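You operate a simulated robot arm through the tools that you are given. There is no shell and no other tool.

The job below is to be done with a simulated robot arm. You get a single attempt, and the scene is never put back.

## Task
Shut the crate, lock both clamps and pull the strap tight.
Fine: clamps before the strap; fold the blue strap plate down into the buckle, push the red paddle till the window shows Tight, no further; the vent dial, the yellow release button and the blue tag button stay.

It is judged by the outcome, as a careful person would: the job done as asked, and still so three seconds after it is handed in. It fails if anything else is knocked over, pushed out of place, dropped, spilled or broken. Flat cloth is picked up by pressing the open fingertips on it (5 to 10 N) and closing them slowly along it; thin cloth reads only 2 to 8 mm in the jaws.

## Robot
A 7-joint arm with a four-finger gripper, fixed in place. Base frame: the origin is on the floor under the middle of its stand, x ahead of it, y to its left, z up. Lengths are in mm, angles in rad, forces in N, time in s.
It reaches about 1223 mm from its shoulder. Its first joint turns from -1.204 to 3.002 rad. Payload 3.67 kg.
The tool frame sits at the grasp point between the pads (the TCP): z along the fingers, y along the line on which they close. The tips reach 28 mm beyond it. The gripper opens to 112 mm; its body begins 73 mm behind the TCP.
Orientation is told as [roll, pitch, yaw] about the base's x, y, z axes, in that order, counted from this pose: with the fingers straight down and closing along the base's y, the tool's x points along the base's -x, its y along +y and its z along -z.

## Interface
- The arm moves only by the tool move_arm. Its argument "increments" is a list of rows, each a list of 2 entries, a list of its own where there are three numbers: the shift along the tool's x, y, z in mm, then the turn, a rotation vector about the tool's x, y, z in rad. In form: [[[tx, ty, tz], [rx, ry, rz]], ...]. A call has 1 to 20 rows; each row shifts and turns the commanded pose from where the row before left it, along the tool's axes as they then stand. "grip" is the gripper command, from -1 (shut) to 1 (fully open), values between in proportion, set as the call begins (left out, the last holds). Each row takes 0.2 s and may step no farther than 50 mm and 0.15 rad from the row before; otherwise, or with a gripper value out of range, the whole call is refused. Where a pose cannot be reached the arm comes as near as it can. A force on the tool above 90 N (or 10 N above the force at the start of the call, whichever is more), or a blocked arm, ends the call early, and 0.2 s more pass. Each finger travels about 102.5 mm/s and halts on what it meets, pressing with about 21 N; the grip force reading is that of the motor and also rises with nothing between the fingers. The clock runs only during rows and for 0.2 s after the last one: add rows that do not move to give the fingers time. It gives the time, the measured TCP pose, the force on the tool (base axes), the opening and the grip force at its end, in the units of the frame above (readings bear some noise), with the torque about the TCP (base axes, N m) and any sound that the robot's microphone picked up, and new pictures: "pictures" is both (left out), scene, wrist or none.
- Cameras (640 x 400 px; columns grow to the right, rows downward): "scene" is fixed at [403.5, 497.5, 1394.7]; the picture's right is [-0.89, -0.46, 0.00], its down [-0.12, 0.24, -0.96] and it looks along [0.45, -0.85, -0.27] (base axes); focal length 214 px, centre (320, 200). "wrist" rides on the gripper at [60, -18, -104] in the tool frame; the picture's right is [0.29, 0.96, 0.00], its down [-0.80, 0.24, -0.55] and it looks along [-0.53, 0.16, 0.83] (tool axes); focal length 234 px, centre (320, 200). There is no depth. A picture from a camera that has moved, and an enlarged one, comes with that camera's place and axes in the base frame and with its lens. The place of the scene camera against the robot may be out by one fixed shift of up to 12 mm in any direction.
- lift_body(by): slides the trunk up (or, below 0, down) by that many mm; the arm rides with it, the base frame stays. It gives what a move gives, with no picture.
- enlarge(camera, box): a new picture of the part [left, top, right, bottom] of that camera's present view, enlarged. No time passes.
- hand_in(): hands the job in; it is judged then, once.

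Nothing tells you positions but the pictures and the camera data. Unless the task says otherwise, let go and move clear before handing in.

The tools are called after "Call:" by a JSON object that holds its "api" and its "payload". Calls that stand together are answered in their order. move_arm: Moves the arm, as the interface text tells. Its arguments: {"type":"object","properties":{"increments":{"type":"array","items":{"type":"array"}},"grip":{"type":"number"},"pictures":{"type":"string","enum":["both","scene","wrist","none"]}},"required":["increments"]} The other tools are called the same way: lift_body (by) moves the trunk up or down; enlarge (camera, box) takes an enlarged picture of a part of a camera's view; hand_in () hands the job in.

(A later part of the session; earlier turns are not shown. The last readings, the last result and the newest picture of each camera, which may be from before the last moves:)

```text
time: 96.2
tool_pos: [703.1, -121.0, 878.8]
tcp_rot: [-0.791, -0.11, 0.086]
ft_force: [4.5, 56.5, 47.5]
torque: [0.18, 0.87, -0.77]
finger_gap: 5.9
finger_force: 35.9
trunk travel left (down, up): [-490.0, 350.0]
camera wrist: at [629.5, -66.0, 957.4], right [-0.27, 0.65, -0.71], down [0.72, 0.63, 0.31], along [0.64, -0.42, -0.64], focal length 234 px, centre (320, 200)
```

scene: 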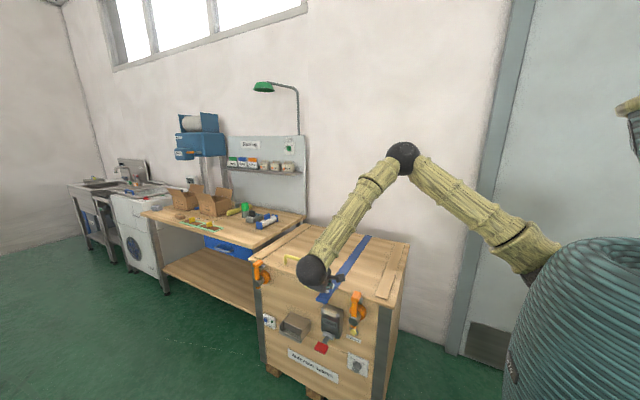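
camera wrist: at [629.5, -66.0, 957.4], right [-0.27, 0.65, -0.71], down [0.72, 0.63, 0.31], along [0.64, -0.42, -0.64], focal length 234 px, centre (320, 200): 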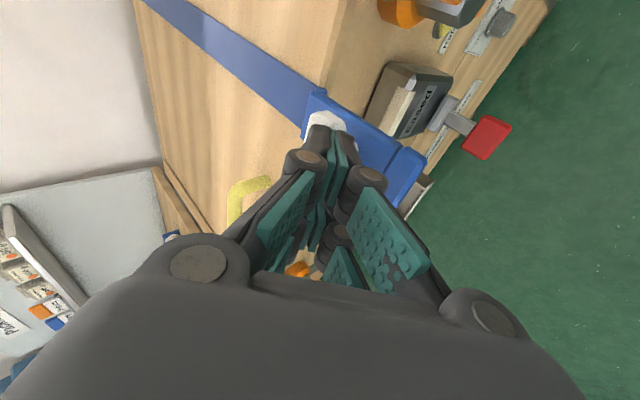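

The push direction went straight through the plate's hinge. I'll back off and press down on the plate's outer lip instead, where the lever arm is right.

Call:
{"api": "move_arm", "payload": {"increments": [[[0, 0, -15], [0, 0, 0]], [[0, 0, -25], [0, 0, 0]], [[0, 0, 0], [0, 0, 0]]], "pictures": "wrist"}}

Call:
{"api": "enlarge", "payload": {"camera": "scene", "box": [290, 240, 390, 340]}}

```text
time: 97.0
tool_pos: [699.5, -98.6, 900.1]
tcp_rot: [-0.787, -0.1, 0.084]
ft_force: [-0.7, -0.3, -0.5]
torque: [0.02, -0.03, -0.02]
finger_gap: 0.1
finger_force: 36.0
trunk travel left (down, up): [-490.0, 350.0]
camera wrist: at [626.0, -45.0, 979.8], right [-0.27, 0.65, -0.71], down [0.72, 0.62, 0.3], along [0.64, -0.43, -0.64], focal length 234 px, centre (320, 200)
```

wrist: 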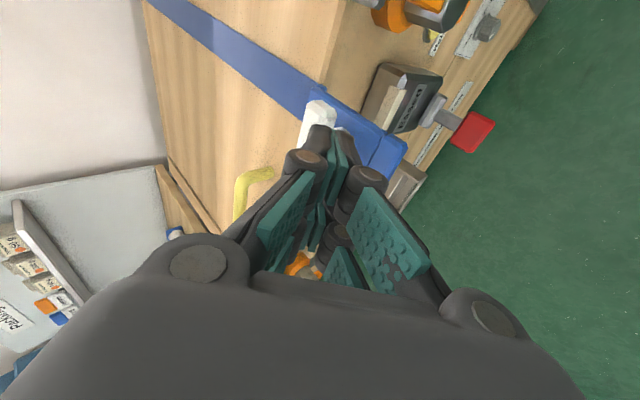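

```text
4.00 times, centred on (340, 290) of scene
camera zoom: at [403.5, 497.5, 1394.7], right [-0.89, -0.46, 0.0], down [-0.12, 0.24, -0.96], along [0.45, -0.85, -0.27], focal length 858 px, centre (240, -160)
```

zoom: 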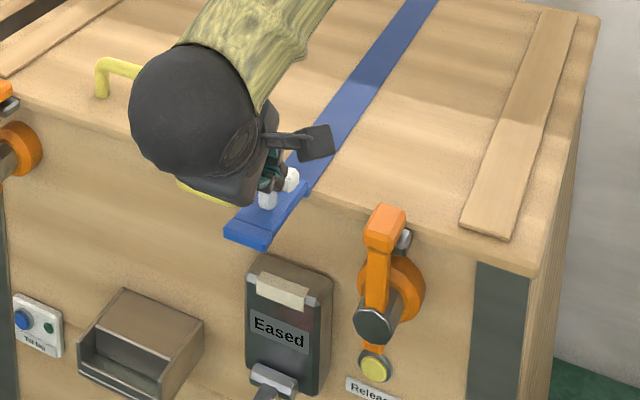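

Call:
{"api": "move_arm", "payload": {"increments": [[[-1.3, 16.8, 12.8], [0, 0, 0]], [[-1.3, 16.8, 12.8], [0, 0, 0]], [[0, 0, 0], [0, 0, 0]]], "pictures": "wrist"}}

Call:
{"api": "move_arm", "payload": {"increments": [[[0.8, 7, 7], [0, 0, 0]], [[0.8, 7, 7], [0, 0, 0]], [[0, 0, 0], [0, 0, 0]]], "pictures": "wrist"}}

```text
time: 97.8
tool_pos: [703.5, -93.9, 861.2]
tcp_rot: [-0.789, -0.104, 0.084]
ft_force: [0.5, 0.0, -0.1]
torque: [0.02, 0.0, 0.03]
finger_gap: 0.4
finger_force: 35.3
trunk travel left (down, up): [-490.0, 350.0]
camera wrist: at [632.3, -38.2, 939.9], right [-0.27, 0.65, -0.71], down [0.72, 0.62, 0.3], along [0.64, -0.43, -0.64], focal length 234 px, centre (320, 200)
```

wrist: 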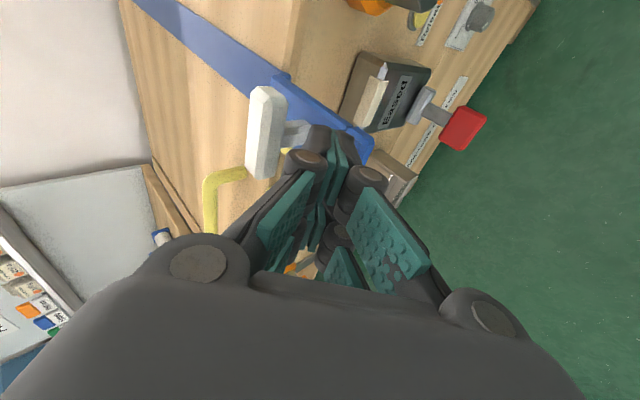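

```text
time: 98.6
tool_pos: [703.9, -93.1, 840.9]
tcp_rot: [-0.787, -0.103, 0.084]
ft_force: [0.3, -0.3, 0.2]
torque: [0.0, -0.01, -0.02]
finger_gap: 0.0
finger_force: 35.2
trunk travel left (down, up): [-490.0, 350.0]
camera wrist: at [632.3, -37.9, 919.9], right [-0.27, 0.65, -0.71], down [0.72, 0.62, 0.3], along [0.64, -0.43, -0.64], focal length 234 px, centre (320, 200)
```

wrist: 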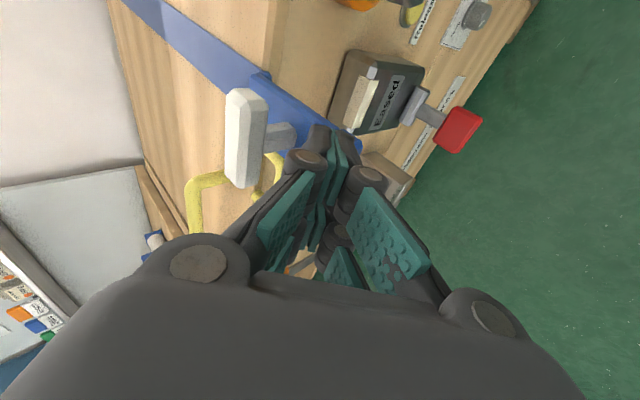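

Call:
{"api": "move_arm", "payload": {"increments": [[[0.8, 7, 7], [0, 0, 0]], [[0.8, 7, 7], [0, 0, 0]], [[0, 0, 0], [0, 0, 0]]], "pictures": "wrist"}}

Call:
{"api": "enlarge", "payload": {"camera": "scene", "box": [290, 240, 390, 340]}}

```text
time: 99.4
tool_pos: [705.5, -93.0, 820.7]
tcp_rot: [-0.79, -0.101, 0.084]
ft_force: [0.9, -0.4, 0.1]
torque: [0.0, 0.01, -0.03]
finger_gap: 0.0
finger_force: 35.9
trunk travel left (down, up): [-490.0, 350.0]
camera wrist: at [632.4, -38.1, 900.2], right [-0.27, 0.65, -0.71], down [0.72, 0.63, 0.3], along [0.64, -0.43, -0.64], focal length 234 px, centre (320, 200)
```

wrist: 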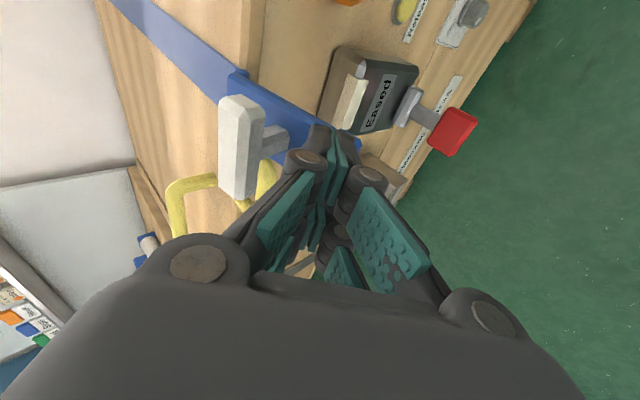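

```text
4.00 times, centred on (340, 290) of scene
camera zoom: at [403.5, 497.5, 1394.7], right [-0.89, -0.46, 0.0], down [-0.12, 0.24, -0.96], along [0.45, -0.85, -0.27], focal length 858 px, centre (240, -160)
```

zoom: 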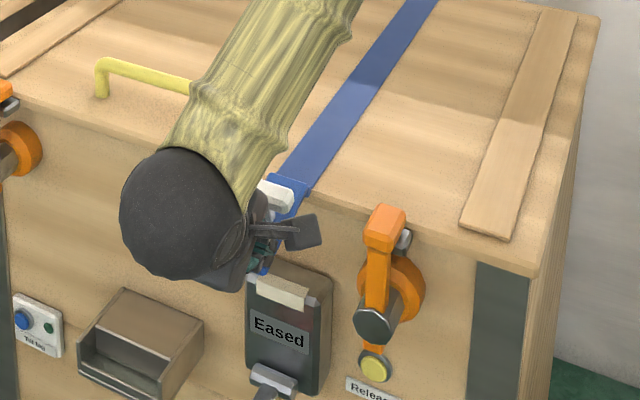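

The plate is folding freely. I'll continue along the arc.

Call:
{"api": "move_arm", "payload": {"increments": [[[1.5, 7.1, 12.6], [0, 0, 0]], [[2, 6.4, 17.5], [0, 0, 0]], [[1.2, 2.9, 10], [0, 0, 0]], [[0, 0, 0], [0, 0, 0]]]}}

Call:
{"api": "enlarge", "payload": {"camera": "wrist", "box": [160, 20, 420, 220]}}

Call:
{"api": "enlarge", "payload": {"camera": "scene", "box": [290, 240, 390, 340]}}

```text
time: 100.4
tool_pos: [704.7, -110.4, 781.1]
tcp_rot: [-0.788, -0.103, 0.085]
ft_force: [-0.2, -0.5, -0.1]
torque: [0.01, -0.01, -0.01]
finger_gap: 0.2
finger_force: 35.5
trunk travel left (down, up): [-490.0, 350.0]
camera wrist: at [633.8, -55.3, 860.0], right [-0.27, 0.65, -0.71], down [0.72, 0.62, 0.3], along [0.64, -0.43, -0.64], focal length 234 px, centre (320, 200)
```

scene: 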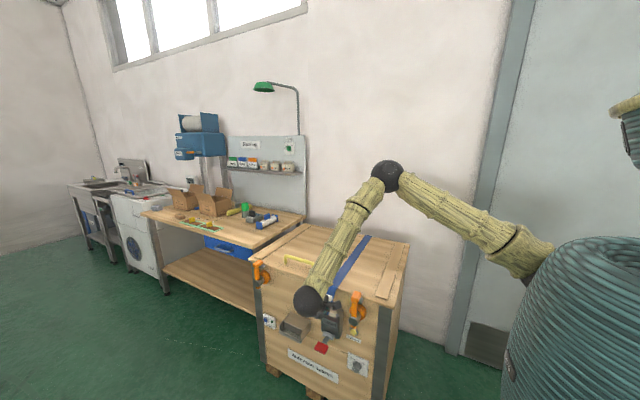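
wrist: 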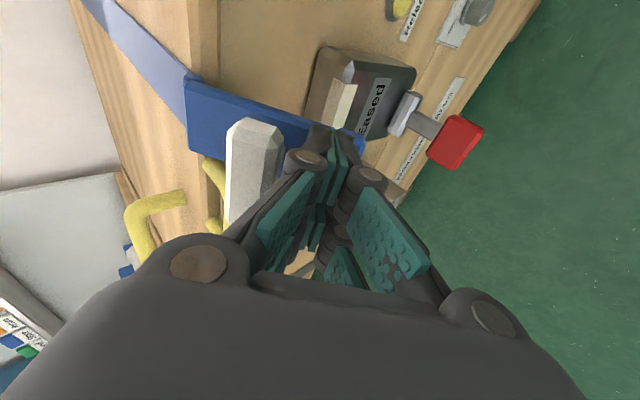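

```text
2.00 times, centred on (290, 120) of wrist
camera zoom: at [633.8, -55.3, 860.0], right [-0.27, 0.65, -0.71], down [0.72, 0.62, 0.3], along [0.64, -0.43, -0.64], focal length 468 px, centre (380, 360)
```

zoom: 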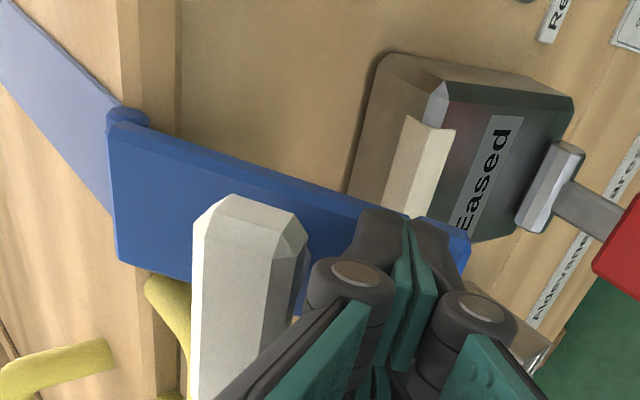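

```text
4.00 times, centred on (340, 290) of scene
camera zoom: at [403.5, 497.5, 1394.7], right [-0.89, -0.46, 0.0], down [-0.12, 0.24, -0.96], along [0.45, -0.85, -0.27], focal length 858 px, centre (240, -160)
```

zoom: 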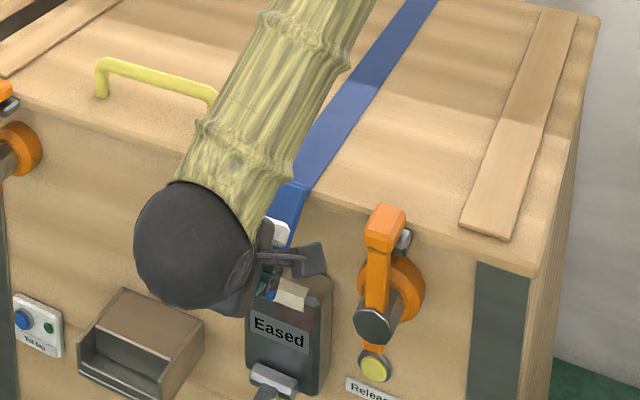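

Call:
{"api": "move_arm", "payload": {"increments": [[[1.7, 1, 14.4], [0, 0, 0]], [[1.7, 1, 12], [0, 0, 0]], [[0, 0, 0], [0, 0, 0]], [[0, 0, -40], [0, 0, 0]], [[0, -20, -30], [0.1, 0, -0.01]], [[0, -20, 0], [0.1, 0, -0.01]], [[0, 0, 0], [0.1, 0, -0.01]], [[0, 0, 0], [0.1, 0, -0.01]], [[0, 0, 0], [0, 0, 0]]]}}

Call:
{"api": "enlarge", "payload": {"camera": "wrist", "box": [160, 0, 480, 220]}}

Call:
{"api": "enlarge", "payload": {"camera": "scene", "box": [290, 240, 390, 340]}}

```text
time: 102.4
tool_pos: [695.4, -104.8, 838.4]
tcp_rot: [-1.19, -0.07, 0.105]
ft_force: [0.2, -0.2, 0.5]
torque: [0.01, 0.0, -0.03]
finger_gap: 0.3
finger_force: 35.8
trunk travel left (down, up): [-490.0, 350.0]
camera wrist: at [624.3, -22.2, 889.5], right [-0.26, 0.33, -0.91], down [0.73, 0.68, 0.04], along [0.63, -0.65, -0.42], focal length 234 px, centre (320, 200)
```

scene: 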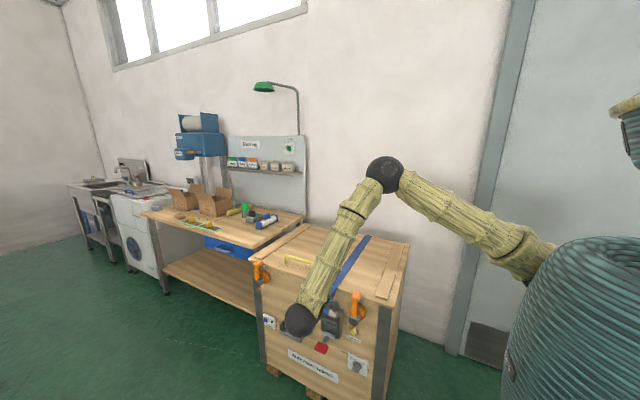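
wrist: 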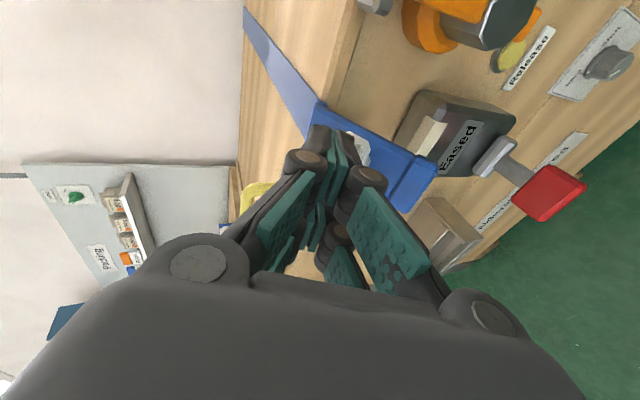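

```text
1.82 times, centred on (320, 110) of wrist
camera zoom: at [624.3, -22.2, 889.5], right [-0.26, 0.33, -0.91], down [0.73, 0.68, 0.04], along [0.63, -0.65, -0.42], focal length 426 px, centre (320, 364)
```

zoom: 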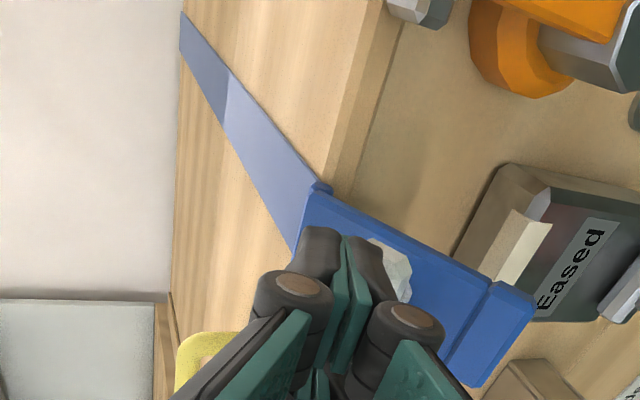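

```text
4.00 times, centred on (340, 290) of scene
camera zoom: at [403.5, 497.5, 1394.7], right [-0.89, -0.46, 0.0], down [-0.12, 0.24, -0.96], along [0.45, -0.85, -0.27], focal length 858 px, centre (240, -160)
```

zoom: 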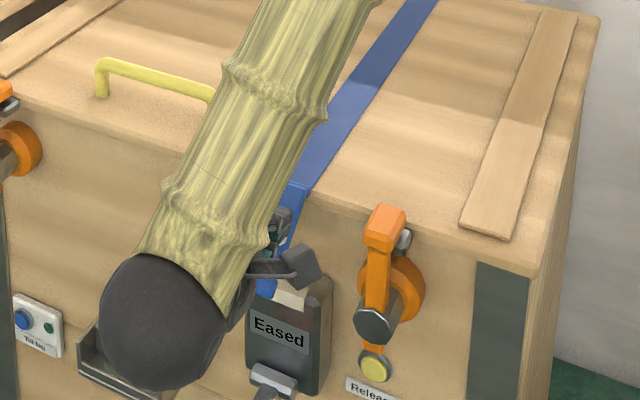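

Call:
{"api": "move_arm", "payload": {"increments": [[[-4, 12.5, 2.3], [0, 0, 0]], [[-4, 12.5, 2.3], [0, 0, 0]], [[0, -0.6, 12], [0, 0, 0]], [[0, 0, 0], [0, 0, 0]]], "pictures": "wrist"}}

Call:
{"api": "move_arm", "payload": {"increments": [[[0.5, 8.7, 7.8], [0, 0, 0]], [[0.5, 8.7, 7.8], [0, 0, 0]], [[0, 0, 0], [0, 0, 0]]], "pictures": "wrist"}}

Call:
{"api": "enlarge", "payload": {"camera": "wrist", "box": [160, 0, 480, 220]}}

```text
time: 103.4
tool_pos: [707.0, -110.1, 812.1]
tcp_rot: [-1.194, -0.069, 0.107]
ft_force: [-0.1, 0.2, 0.1]
torque: [0.0, 0.0, 0.02]
finger_gap: 0.0
finger_force: 35.6
trunk travel left (down, up): [-490.0, 350.0]
camera wrist: at [635.0, -27.6, 862.1], right [-0.26, 0.33, -0.91], down [0.73, 0.68, 0.04], along [0.63, -0.65, -0.42], focal length 234 px, centre (320, 200)
```

wrist: 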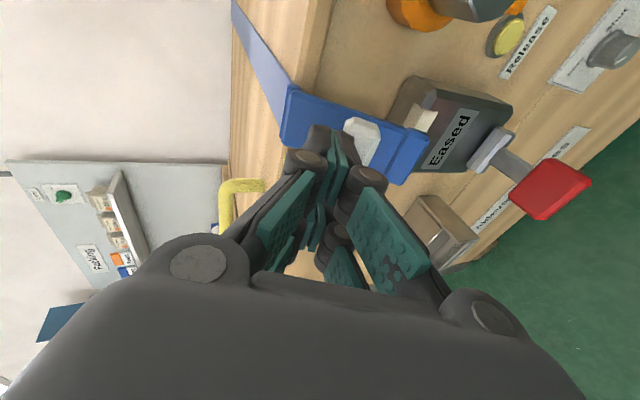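

```text
time: 104.2
tool_pos: [707.4, -117.8, 788.9]
tcp_rot: [-1.192, -0.07, 0.104]
ft_force: [-0.2, -0.2, 0.0]
torque: [0.04, -0.02, 0.01]
finger_gap: 0.1
finger_force: 35.5
trunk travel left (down, up): [-490.0, 350.0]
camera wrist: at [636.5, -35.5, 840.3], right [-0.26, 0.33, -0.91], down [0.73, 0.68, 0.04], along [0.63, -0.65, -0.42], focal length 234 px, centre (320, 200)
```

wrist: 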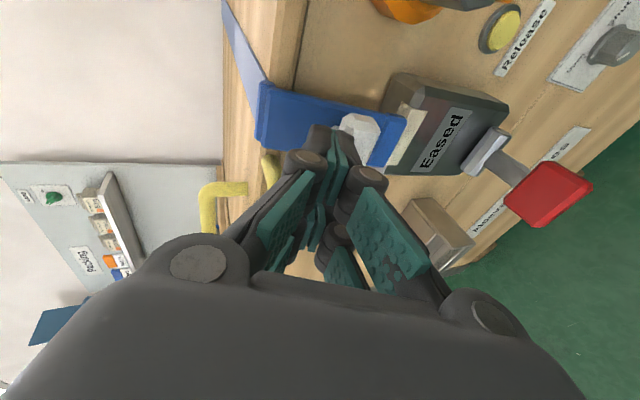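

```text
1.82 times, centred on (320, 110) of wrist
camera zoom: at [636.5, -35.5, 840.3], right [-0.26, 0.33, -0.91], down [0.73, 0.68, 0.04], along [0.63, -0.65, -0.42], focal length 426 px, centre (320, 364)
```

zoom: 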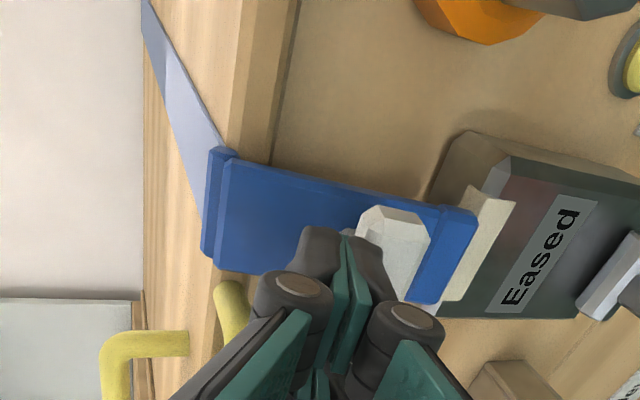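

The plate is nearly in. The fist is sitting above the T, so I'll shift down onto the T's face and push it home in -y.

Call:
{"api": "move_arm", "payload": {"increments": [[[0, 4.5, -11], [0, 0, 0]], [[0, 19, 7.4], [0, 0, 0]], [[0, 18, 7.4], [0, 0, 0]], [[0, 0, 0], [0, 0, 0]]], "pictures": "wrist"}}

Call:
{"api": "enlarge", "payload": {"camera": "wrist", "box": [160, 0, 480, 220]}}

```text
time: 105.2
tool_pos: [709.2, -105.9, 750.6]
tcp_rot: [-1.191, -0.072, 0.108]
ft_force: [-0.5, 0.5, 0.0]
torque: [-0.01, 0.03, 0.0]
finger_gap: 0.0
finger_force: 36.1
trunk travel left (down, up): [-490.0, 350.0]
camera wrist: at [637.9, -23.2, 800.7], right [-0.26, 0.33, -0.91], down [0.73, 0.68, 0.04], along [0.63, -0.65, -0.42], focal length 234 px, centre (320, 200)
```

wrist: 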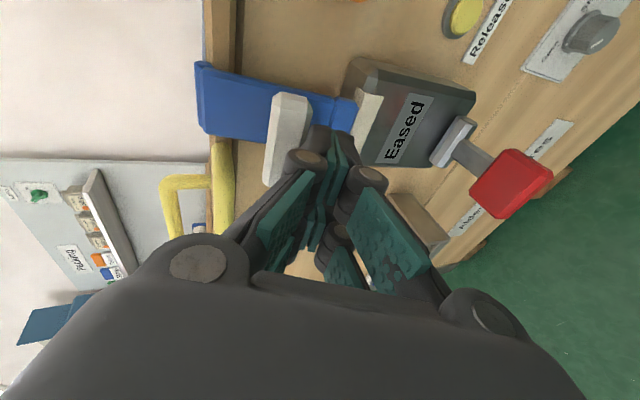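

```text
1.82 times, centred on (320, 110) of wrist
camera zoom: at [637.9, -23.2, 800.7], right [-0.26, 0.33, -0.91], down [0.73, 0.68, 0.04], along [0.63, -0.65, -0.42], focal length 426 px, centre (320, 364)
```

zoom: 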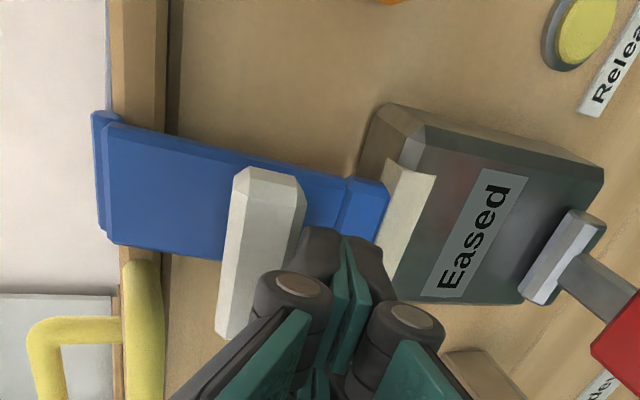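

Call:
{"api": "move_arm", "payload": {"increments": [[[0, -13, -5.2], [0, 0, 0]], [[0, -2.2, 5.5], [0, 0, 0]], [[0, -2.2, 5.5], [0, 0, 0]], [[0, 0, 0], [0, 0, 0]]], "pictures": "none"}}

Call:
{"api": "move_arm", "payload": {"increments": [[[0, -2.2, 5.5], [0, 0, 0]], [[0, -2.2, 5.5], [0, 0, 0]], [[0, 0, 0], [0, 0, 0]]], "pictures": "wrist"}}

Call:
{"api": "enlarge", "payload": {"camera": "wrist", "box": [160, 0, 480, 220]}}

```text
time: 106.2
tool_pos: [709.9, -117.7, 763.0]
tcp_rot: [-1.191, -0.069, 0.106]
ft_force: [-0.7, 1.9, -1.3]
torque: [0.03, -0.03, -0.04]
finger_gap: 0.0
finger_force: 35.3
trunk travel left (down, up): [-490.0, 350.0]
```

```text
time: 107.0
tool_pos: [710.6, -122.8, 764.6]
tcp_rot: [-1.191, -0.071, 0.111]
ft_force: [-2.8, 73.5, 5.4]
torque: [0.51, 0.09, -1.62]
finger_gap: 0.2
finger_force: 35.8
trunk travel left (down, up): [-490.0, 350.0]
camera wrist: at [638.3, -41.3, 815.3], right [-0.26, 0.33, -0.91], down [0.73, 0.69, 0.04], along [0.64, -0.65, -0.42], focal length 234 px, centre (320, 200)
```

wrist: 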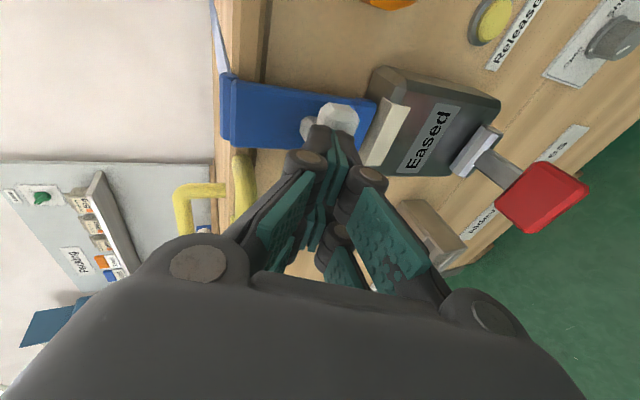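

```text
1.82 times, centred on (320, 110) of wrist
camera zoom: at [638.3, -41.3, 815.3], right [-0.26, 0.33, -0.91], down [0.73, 0.69, 0.04], along [0.64, -0.65, -0.42], focal length 426 px, centre (320, 364)
```

zoom: 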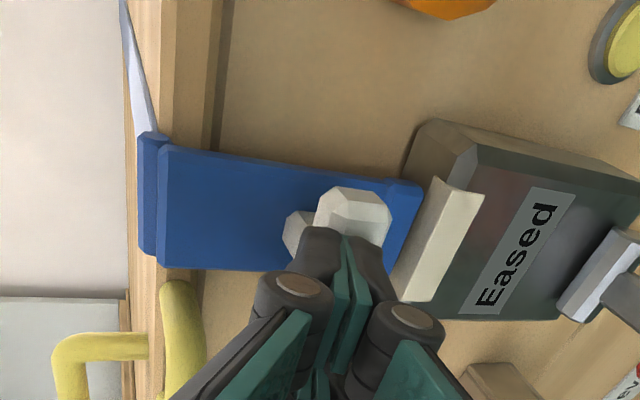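

The plate hit a firm stop (73 N) and appears vertical against the buckle. I'll back off and check that it stays.

Call:
{"api": "move_arm", "payload": {"increments": [[[0, 2.2, -10], [0, 0, 0]], [[0, 5, -30], [0, 0, 0]], [[0, 5, -30], [0, 0, 0]], [[0, 5, -30], [0, 0, 0]], [[0, 0, 0], [0, 0, 0]]]}}

Call:
{"api": "enlarge", "payload": {"camera": "wrist", "box": [180, 0, 500, 220]}}

Call:
{"api": "enlarge", "payload": {"camera": "scene", "box": [290, 250, 390, 350]}}

```text
time: 108.2
tool_pos: [699.4, -30.8, 785.4]
tcp_rot: [-1.193, -0.069, 0.106]
ft_force: [0.3, -0.1, 0.5]
torque: [0.04, -0.01, 0.03]
finger_gap: 0.1
finger_force: 35.7
trunk travel left (down, up): [-490.0, 350.0]
camera wrist: at [627.3, 50.7, 835.5], right [-0.26, 0.33, -0.91], down [0.73, 0.68, 0.04], along [0.63, -0.65, -0.42], focal length 234 px, centre (320, 200)
```

scene: 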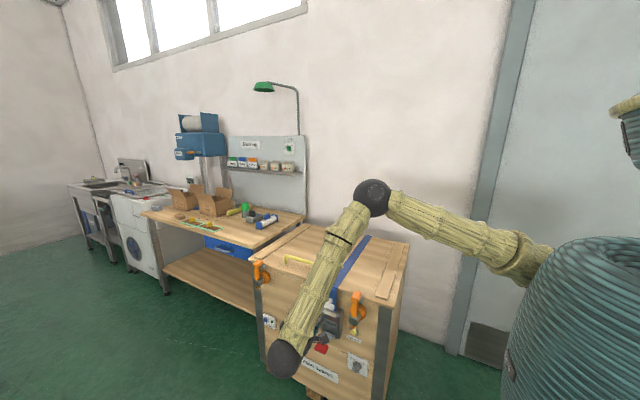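
wrist: 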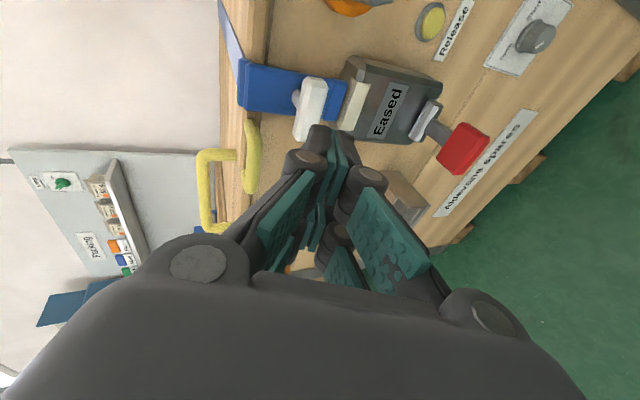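

```text
1.82 times, centred on (340, 110) of wrist
camera zoom: at [627.3, 50.7, 835.5], right [-0.26, 0.33, -0.91], down [0.73, 0.68, 0.04], along [0.63, -0.65, -0.42], focal length 426 px, centre (284, 364)
```

zoom: 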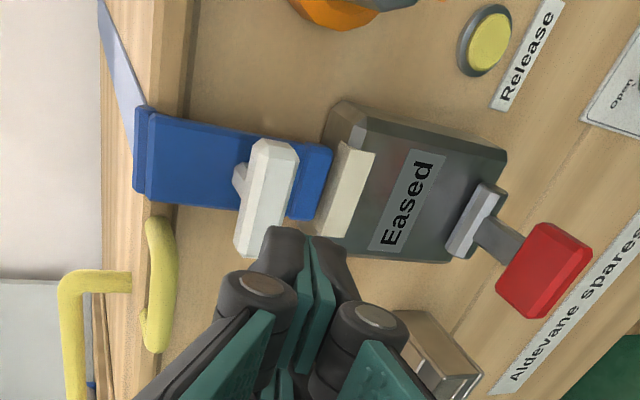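

```text
4.00 times, centred on (340, 300) of scene
camera zoom: at [403.5, 497.5, 1394.7], right [-0.89, -0.46, 0.0], down [-0.12, 0.24, -0.96], along [0.45, -0.85, -0.27], focal length 858 px, centre (240, -200)
```

zoom: 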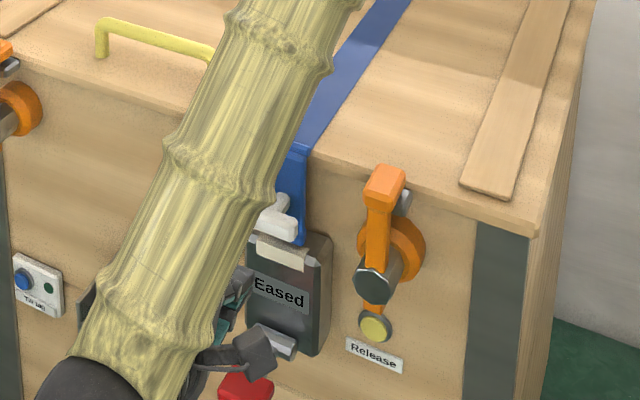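

The plate stays folded in the buckle. Next is the red paddle near (708, -105, 580), hinged at the buckle's bottom. I'll bring the fist tip just above it, keeping the window in view.

Call:
{"api": "move_arm", "payload": {"increments": [[[0, 0, -10], [-0.113, 0, 0.012]], [[0, 0, 0], [-0.113, 0, 0.012]], [[0, 0, 0], [-0.113, 0, 0.012]], [[3.2, 25, 34.6], [0, 0, 0]], [[3.2, 25, 34.6], [0, 0, 0]], [[3.2, 25, 34.6], [0, 0, 0]], [[0, 0, 0], [0, 0, 0]]]}}

Call:
{"api": "enlarge", "payload": {"camera": "wrist", "box": [160, 0, 480, 220]}}

Call:
{"api": "enlarge", "payload": {"camera": "scene", "box": [290, 270, 390, 370]}}

```text
time: 109.8
tool_pos: [702.9, -48.6, 661.1]
tcp_rot: [-0.853, -0.1, 0.087]
ft_force: [-0.2, -0.1, 0.8]
torque: [0.01, -0.01, 0.0]
finger_gap: 0.0
finger_force: 35.9
trunk travel left (down, up): [-490.0, 350.0]
camera wrist: at [631.5, 10.1, 737.5], right [-0.27, 0.61, -0.75], down [0.72, 0.64, 0.26], along [0.64, -0.47, -0.61], focal length 234 px, centre (320, 200)
```

scene: 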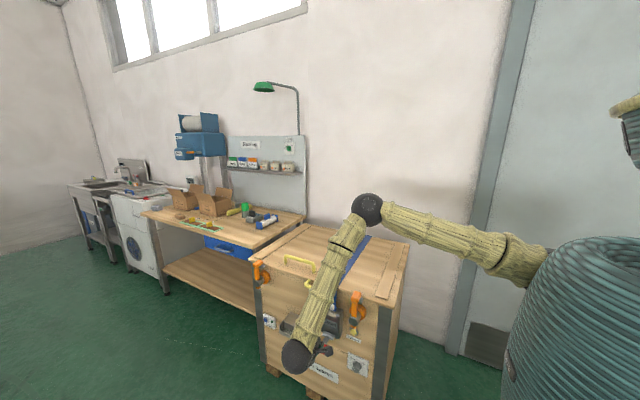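
wrist: 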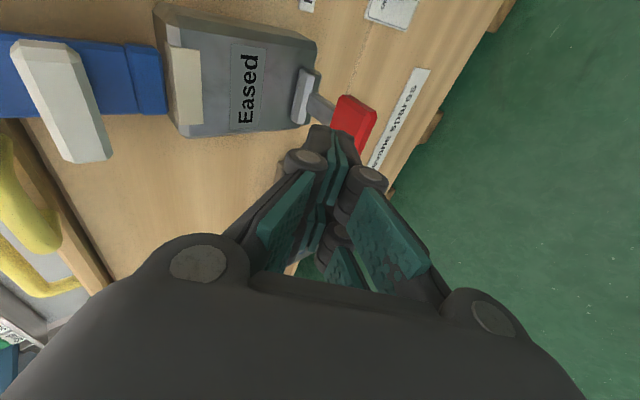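

```text
1.82 times, centred on (320, 110) of wrist
camera zoom: at [631.5, 10.1, 737.5], right [-0.27, 0.61, -0.75], down [0.72, 0.64, 0.26], along [0.64, -0.47, -0.61], focal length 426 px, centre (320, 364)
```

zoom: 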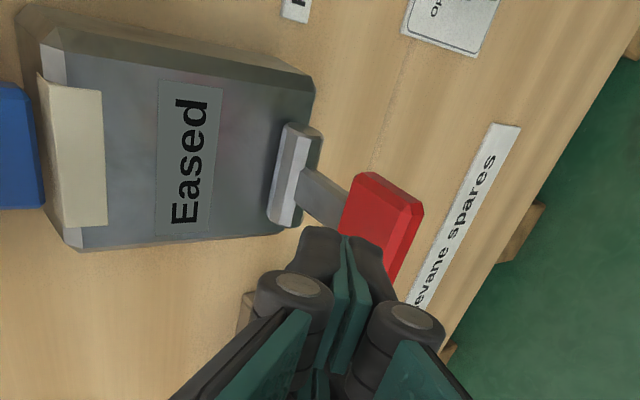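

```text
4.00 times, centred on (340, 320) of scene
camera zoom: at [403.5, 497.5, 1394.7], right [-0.89, -0.46, 0.0], down [-0.12, 0.24, -0.96], along [0.45, -0.85, -0.27], focal length 858 px, centre (240, -280)
```

zoom: 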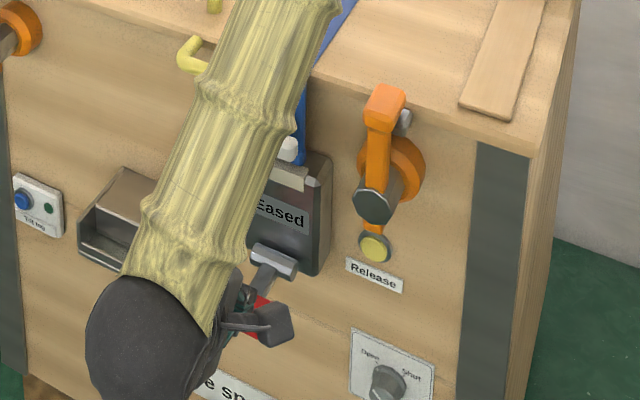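

Both cameras can see the window ("Eased"). I'll approach the paddle's upper face and then push in small steps, watching the window.

Call:
{"api": "move_arm", "payload": {"increments": [[[2.4, 4.4, 20], [0, 0, 0]], [[1.5, 4.4, 20], [0, 0, 0]], [[0, 0, 0], [0, 0, 0]]], "pictures": "wrist"}}

Call:
{"api": "enlarge", "payload": {"camera": "wrist", "box": [140, 0, 460, 220]}}

```text
time: 110.6
tool_pos: [705.1, -74.2, 628.8]
tcp_rot: [-0.852, -0.099, 0.088]
ft_force: [-0.5, 0.8, 0.3]
torque: [0.03, 0.0, 0.01]
finger_gap: 0.0
finger_force: 35.9
trunk travel left (down, up): [-490.0, 350.0]
camera wrist: at [632.7, -14.4, 704.6], right [-0.27, 0.61, -0.75], down [0.72, 0.64, 0.26], along [0.64, -0.47, -0.61], focal length 234 px, centre (320, 200)
```

wrist: 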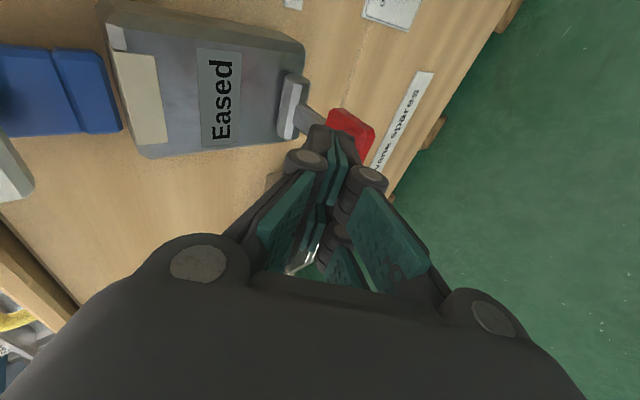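

```text
1.82 times, centred on (300, 110) of wrist
camera zoom: at [632.7, -14.4, 704.6], right [-0.27, 0.61, -0.75], down [0.72, 0.64, 0.26], along [0.64, -0.47, -0.61], focal length 426 px, centre (356, 364)
```

zoom: 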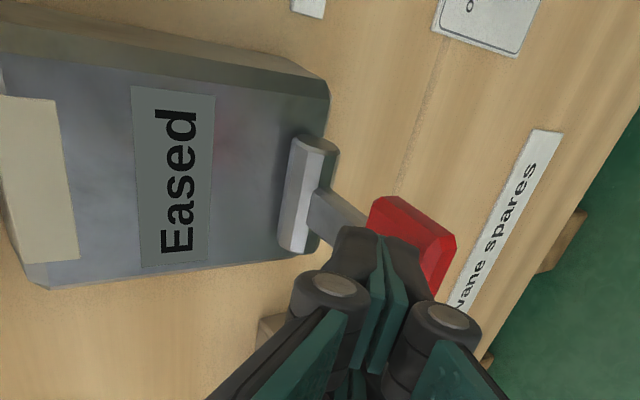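

Call:
{"api": "move_arm", "payload": {"increments": [[[0.7, 3.6, 7.2], [0, 0, 0]], [[0.7, 3.6, 7.2], [0, 0, 0]], [[0, 0, 0], [0, 0, 0]]], "pictures": "wrist"}}

Call:
{"api": "enlarge", "payload": {"camera": "wrist", "box": [100, 0, 420, 220]}}

```text
time: 111.4
tool_pos: [704.3, -80.3, 614.7]
tcp_rot: [-0.852, -0.099, 0.087]
ft_force: [-0.1, 0.4, 0.7]
torque: [0.01, 0.04, -0.01]
finger_gap: 0.0
finger_force: 35.7
trunk travel left (down, up): [-490.0, 350.0]
camera wrist: at [633.0, -20.7, 690.0], right [-0.27, 0.61, -0.75], down [0.72, 0.64, 0.26], along [0.64, -0.47, -0.61], focal length 234 px, centre (320, 200)
```

wrist: 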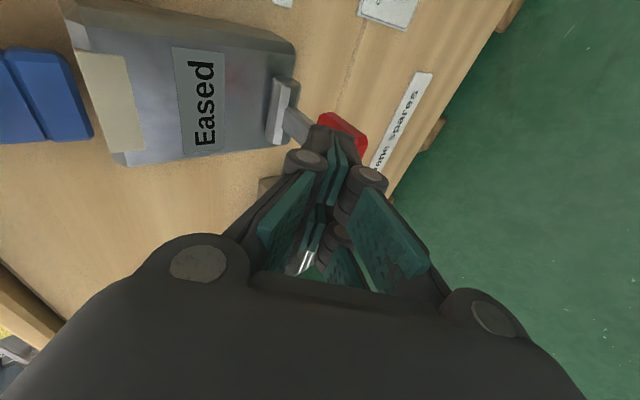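

```text
1.82 times, centred on (260, 110) of wrist
camera zoom: at [633.0, -20.7, 690.0], right [-0.27, 0.61, -0.75], down [0.72, 0.64, 0.26], along [0.64, -0.47, -0.61], focal length 426 px, centre (429, 364)
```

zoom: 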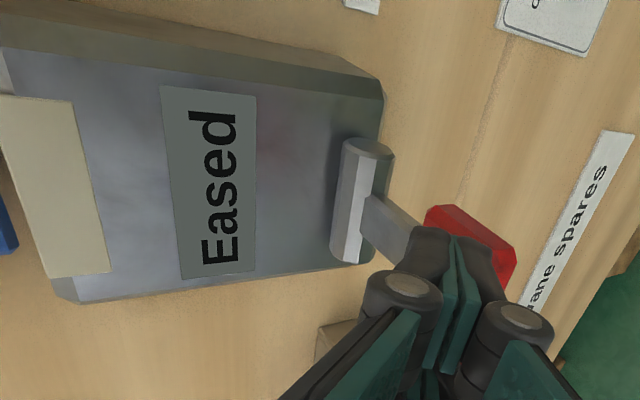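

Call:
{"api": "move_arm", "payload": {"increments": [[[0.7, 3.6, 7.2], [0, 0, 0]], [[0, 0, 0], [0, 0, 0]]], "pictures": "none"}}

Call:
{"api": "move_arm", "payload": {"increments": [[[0.5, 2.4, 4.8], [0, 0, 0]], [[0, 0, 0], [0, 0, 0]]], "pictures": "wrist"}}

Call:
{"api": "enlarge", "payload": {"camera": "wrist", "box": [100, 0, 420, 220]}}

```text
time: 112.0
tool_pos: [705.1, -83.2, 607.6]
tcp_rot: [-0.852, -0.1, 0.087]
ft_force: [0.0, 1.5, 1.9]
torque: [0.01, 0.08, -0.01]
finger_gap: 0.4
finger_force: 36.0
trunk travel left (down, up): [-490.0, 350.0]
```

```text
time: 112.6
tool_pos: [706.3, -85.1, 602.4]
tcp_rot: [-0.852, -0.1, 0.088]
ft_force: [-0.9, 1.4, 2.2]
torque: [-0.01, 0.08, -0.03]
finger_gap: 0.2
finger_force: 36.3
trunk travel left (down, up): [-490.0, 350.0]
camera wrist: at [633.6, -25.8, 678.0], right [-0.27, 0.61, -0.75], down [0.72, 0.64, 0.26], along [0.64, -0.47, -0.61], focal length 234 px, centre (320, 200)
```

wrist: 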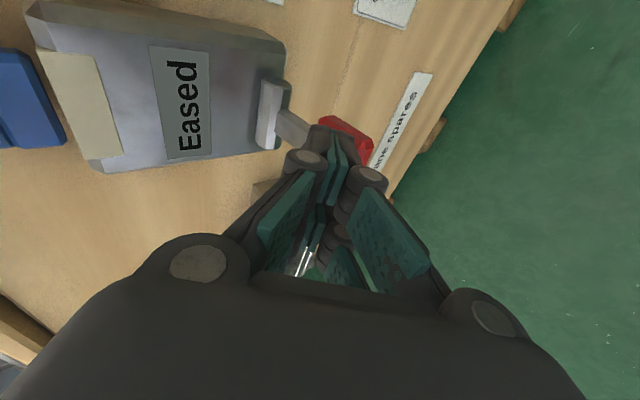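

```text
1.82 times, centred on (260, 110) of wrist
camera zoom: at [633.6, -25.8, 678.0], right [-0.27, 0.61, -0.75], down [0.72, 0.64, 0.26], along [0.64, -0.47, -0.61], focal length 426 px, centre (429, 364)
```

zoom: 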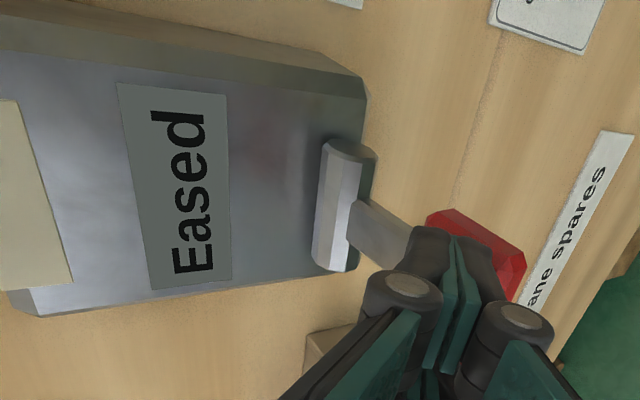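

Call:
{"api": "move_arm", "payload": {"increments": [[[0.4, 1.7, 4.1], [0, 0, 0]], [[0, 0, 0], [0, 0, 0]]], "pictures": "none"}}

Call:
{"api": "enlarge", "payload": {"camera": "wrist", "box": [80, 0, 400, 220]}}

Call:
{"api": "enlarge", "payload": {"camera": "scene", "box": [310, 290, 390, 370]}}

```text
time: 113.2
tool_pos: [705.7, -86.8, 597.8]
tcp_rot: [-0.852, -0.098, 0.087]
ft_force: [-1.3, 1.8, 1.7]
torque: [0.0, 0.06, -0.01]
finger_gap: 0.0
finger_force: 35.3
trunk travel left (down, up): [-490.0, 350.0]
```

```text
1.82 times, centred on (240, 110) of wrist
camera zoom: at [633.7, -27.9, 673.7], right [-0.27, 0.61, -0.75], down [0.72, 0.64, 0.26], along [0.64, -0.47, -0.61], focal length 426 px, centre (466, 364)
```

zoom: 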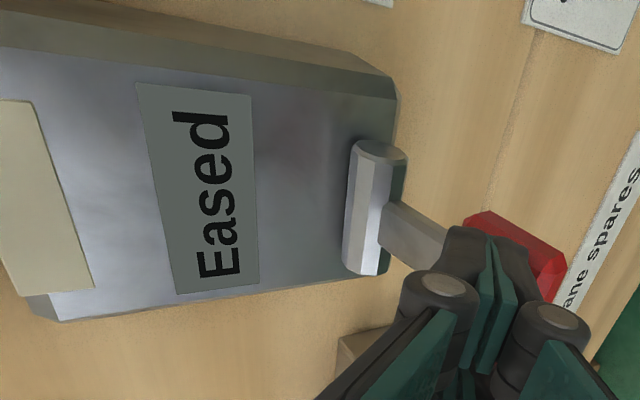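

```text
5.00 times, centred on (350, 330) of scene
camera zoom: at [403.5, 497.5, 1394.7], right [-0.89, -0.46, 0.0], down [-0.12, 0.24, -0.96], along [0.45, -0.85, -0.27], focal length 1072 px, centre (170, -450)
```

zoom: 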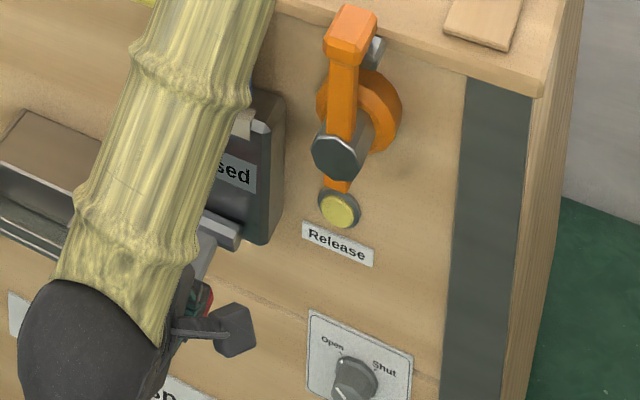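

Call:
{"api": "move_arm", "payload": {"increments": [[[0.4, 1.7, 4.8], [0, 0, 0]], [[0, 0, 0], [0, 0, 0]]], "pictures": "none"}}

Call:
{"api": "enlarge", "payload": {"camera": "wrist", "box": [80, 0, 400, 220]}}

Call:
{"api": "move_arm", "payload": {"increments": [[[0.4, 1.7, 4.8], [0, 0, 0]], [[0, 0, 0], [0, 0, 0]]], "pictures": "none"}}

Call:
{"api": "enlarge", "payload": {"camera": "wrist", "box": [80, 0, 400, 220]}}

```text
time: 113.8
tool_pos: [706.7, -90.5, 593.6]
tcp_rot: [-0.852, -0.1, 0.087]
ft_force: [-1.3, 2.3, 3.2]
torque: [0.01, 0.05, -0.1]
finger_gap: 0.0
finger_force: 35.7
trunk travel left (down, up): [-490.0, 350.0]
```

```text
1.82 times, centred on (240, 110) of wrist
camera zoom: at [633.4, -30.3, 669.2], right [-0.27, 0.61, -0.75], down [0.72, 0.64, 0.26], along [0.64, -0.47, -0.61], focal length 426 px, centre (466, 364)
```

zoom: 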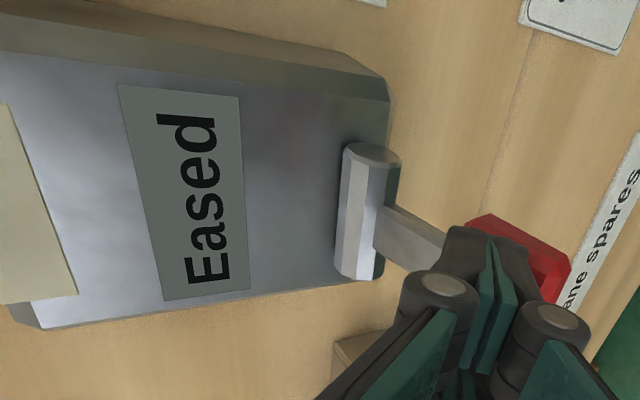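

```text
time: 114.4
tool_pos: [705.9, -91.7, 589.4]
tcp_rot: [-0.852, -0.098, 0.09]
ft_force: [-1.6, 4.2, 2.9]
torque: [0.05, 0.06, -0.09]
finger_gap: 0.0
finger_force: 35.9
trunk travel left (down, up): [-490.0, 350.0]
```

```text
1.82 times, centred on (240, 110) of wrist
camera zoom: at [633.5, -32.7, 664.9], right [-0.27, 0.61, -0.75], down [0.72, 0.64, 0.26], along [0.64, -0.47, -0.61], focal length 426 px, centre (466, 364)
```

zoom: 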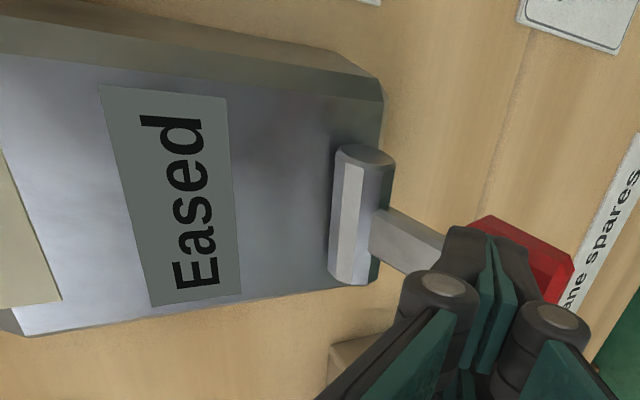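

Call:
{"api": "move_arm", "payload": {"increments": [[[0.5, 1, 4.9], [0, 0, 0]], [[0, 0, 0], [0, 0, 0]]], "pictures": "none"}}

Call:
{"api": "enlarge", "payload": {"camera": "wrist", "box": [60, 0, 380, 220]}}

Call:
{"api": "move_arm", "payload": {"increments": [[[0.5, 1, 4.9], [0, 0, 0]], [[0, 0, 0], [0, 0, 0]]], "pictures": "none"}}

Call:
{"api": "enlarge", "payload": {"camera": "wrist", "box": [60, 0, 380, 220]}}

```text
time: 115.0
tool_pos: [705.8, -95.1, 585.4]
tcp_rot: [-0.851, -0.099, 0.088]
ft_force: [-1.3, 4.0, 3.0]
torque: [0.01, 0.05, -0.12]
finger_gap: 0.0
finger_force: 35.4
trunk travel left (down, up): [-490.0, 350.0]
```

```text
1.82 times, centred on (220, 110) of wrist
camera zoom: at [633.8, -35.4, 661.0], right [-0.27, 0.61, -0.75], down [0.72, 0.64, 0.26], along [0.64, -0.47, -0.61], focal length 426 px, centre (502, 364)
```

zoom: 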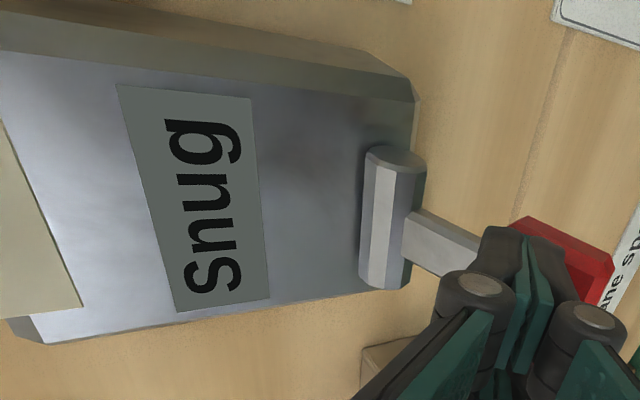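

```text
time: 115.6
tool_pos: [705.8, -98.0, 582.2]
tcp_rot: [-0.852, -0.098, 0.088]
ft_force: [-0.9, 5.0, 3.3]
torque: [0.09, 0.08, -0.16]
finger_gap: 0.1
finger_force: 35.5
trunk travel left (down, up): [-490.0, 350.0]
```

```text
1.82 times, centred on (220, 110) of wrist
camera zoom: at [634.0, -38.4, 657.1], right [-0.27, 0.61, -0.75], down [0.72, 0.64, 0.26], along [0.64, -0.47, -0.61], focal length 426 px, centre (502, 364)
```

zoom: 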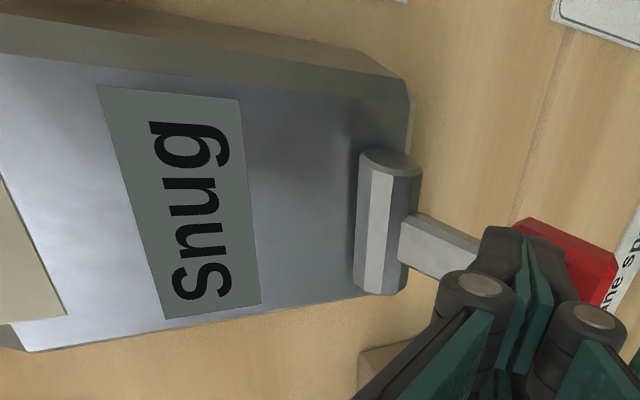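

The window now reads "Snug". I'll continue in smaller steps, checking after each one.

Call:
{"api": "move_arm", "payload": {"increments": [[[0.3, 0.5, 3], [0, 0, 0]], [[0, 0, 0], [0, 0, 0]]], "pictures": "none"}}

Call:
{"api": "enlarge", "payload": {"camera": "wrist", "box": [60, 0, 380, 220]}}

```text
time: 116.2
tool_pos: [706.3, -99.7, 578.9]
tcp_rot: [-0.853, -0.1, 0.088]
ft_force: [-2.1, 6.3, 2.8]
torque: [0.03, 0.09, -0.17]
finger_gap: 0.1
finger_force: 35.6
trunk travel left (down, up): [-490.0, 350.0]
```

```text
1.82 times, centred on (220, 110) of wrist
camera zoom: at [634.1, -40.8, 654.6], right [-0.27, 0.61, -0.75], down [0.72, 0.64, 0.26], along [0.64, -0.47, -0.61], focal length 426 px, centre (502, 364)
```

zoom: 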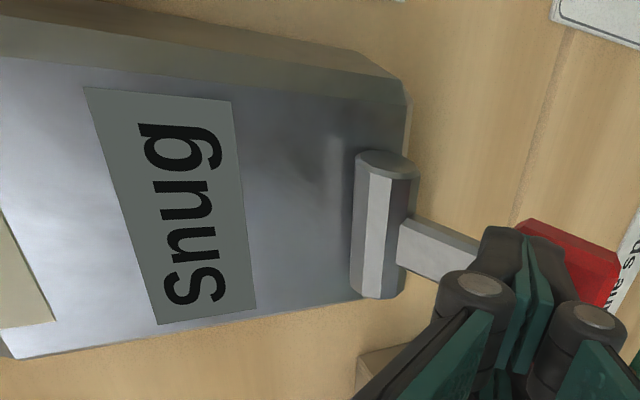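

Call:
{"api": "move_arm", "payload": {"increments": [[[0.2, 0, 3], [0, 0, 0]], [[0, 0, 0], [0, 0, 0]]], "pictures": "none"}}

Call:
{"api": "enlarge", "payload": {"camera": "wrist", "box": [60, 0, 380, 220]}}

Call:
{"api": "move_arm", "payload": {"increments": [[[0.2, 0, 3], [0, 0, 0]], [[0, 0, 0], [0, 0, 0]]], "pictures": "none"}}

Call:
{"api": "enlarge", "payload": {"camera": "wrist", "box": [40, 0, 360, 220]}}

```text
time: 116.8
tool_pos: [706.2, -101.2, 580.0]
tcp_rot: [-0.851, -0.101, 0.086]
ft_force: [-3.1, 18.6, 14.8]
torque: [0.26, 0.37, -0.45]
finger_gap: 0.0
finger_force: 35.5
trunk travel left (down, up): [-490.0, 350.0]
```

```text
1.82 times, centred on (220, 110) of wrist
camera zoom: at [634.1, -41.9, 653.8], right [-0.27, 0.61, -0.75], down [0.72, 0.64, 0.26], along [0.64, -0.47, -0.61], focal length 426 px, centre (502, 364)
```

zoom: 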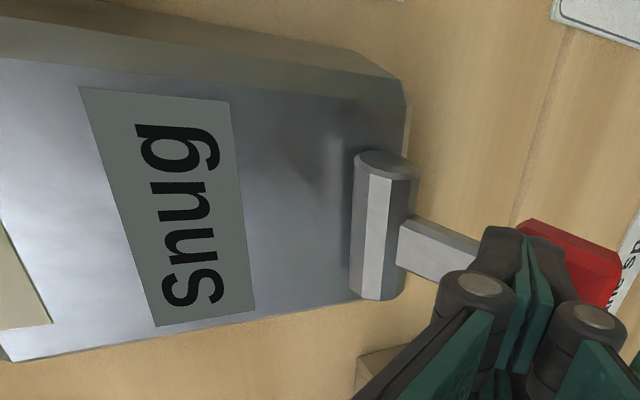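

```text
time: 117.4
tool_pos: [706.8, -103.6, 577.6]
tcp_rot: [-0.85, -0.103, 0.09]
ft_force: [-3.8, 40.4, 33.1]
torque: [0.54, 0.82, -0.92]
finger_gap: 0.1
finger_force: 35.6
trunk travel left (down, up): [-490.0, 350.0]
```

```text
1.82 times, centred on (200, 110) of wrist
camera zoom: at [634.1, -42.9, 653.1], right [-0.27, 0.61, -0.75], down [0.72, 0.64, 0.27], along [0.64, -0.47, -0.61], focal length 426 px, centre (538, 364)
```

zoom: 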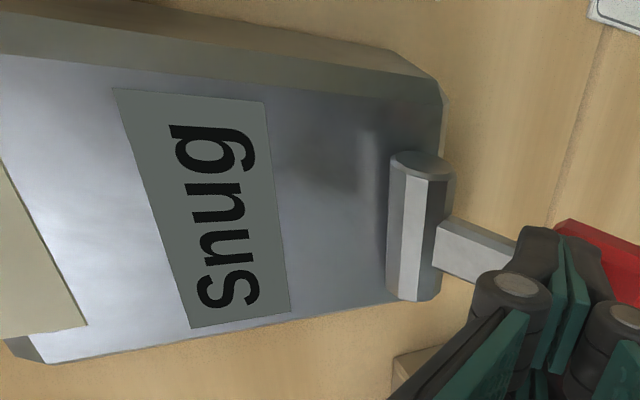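

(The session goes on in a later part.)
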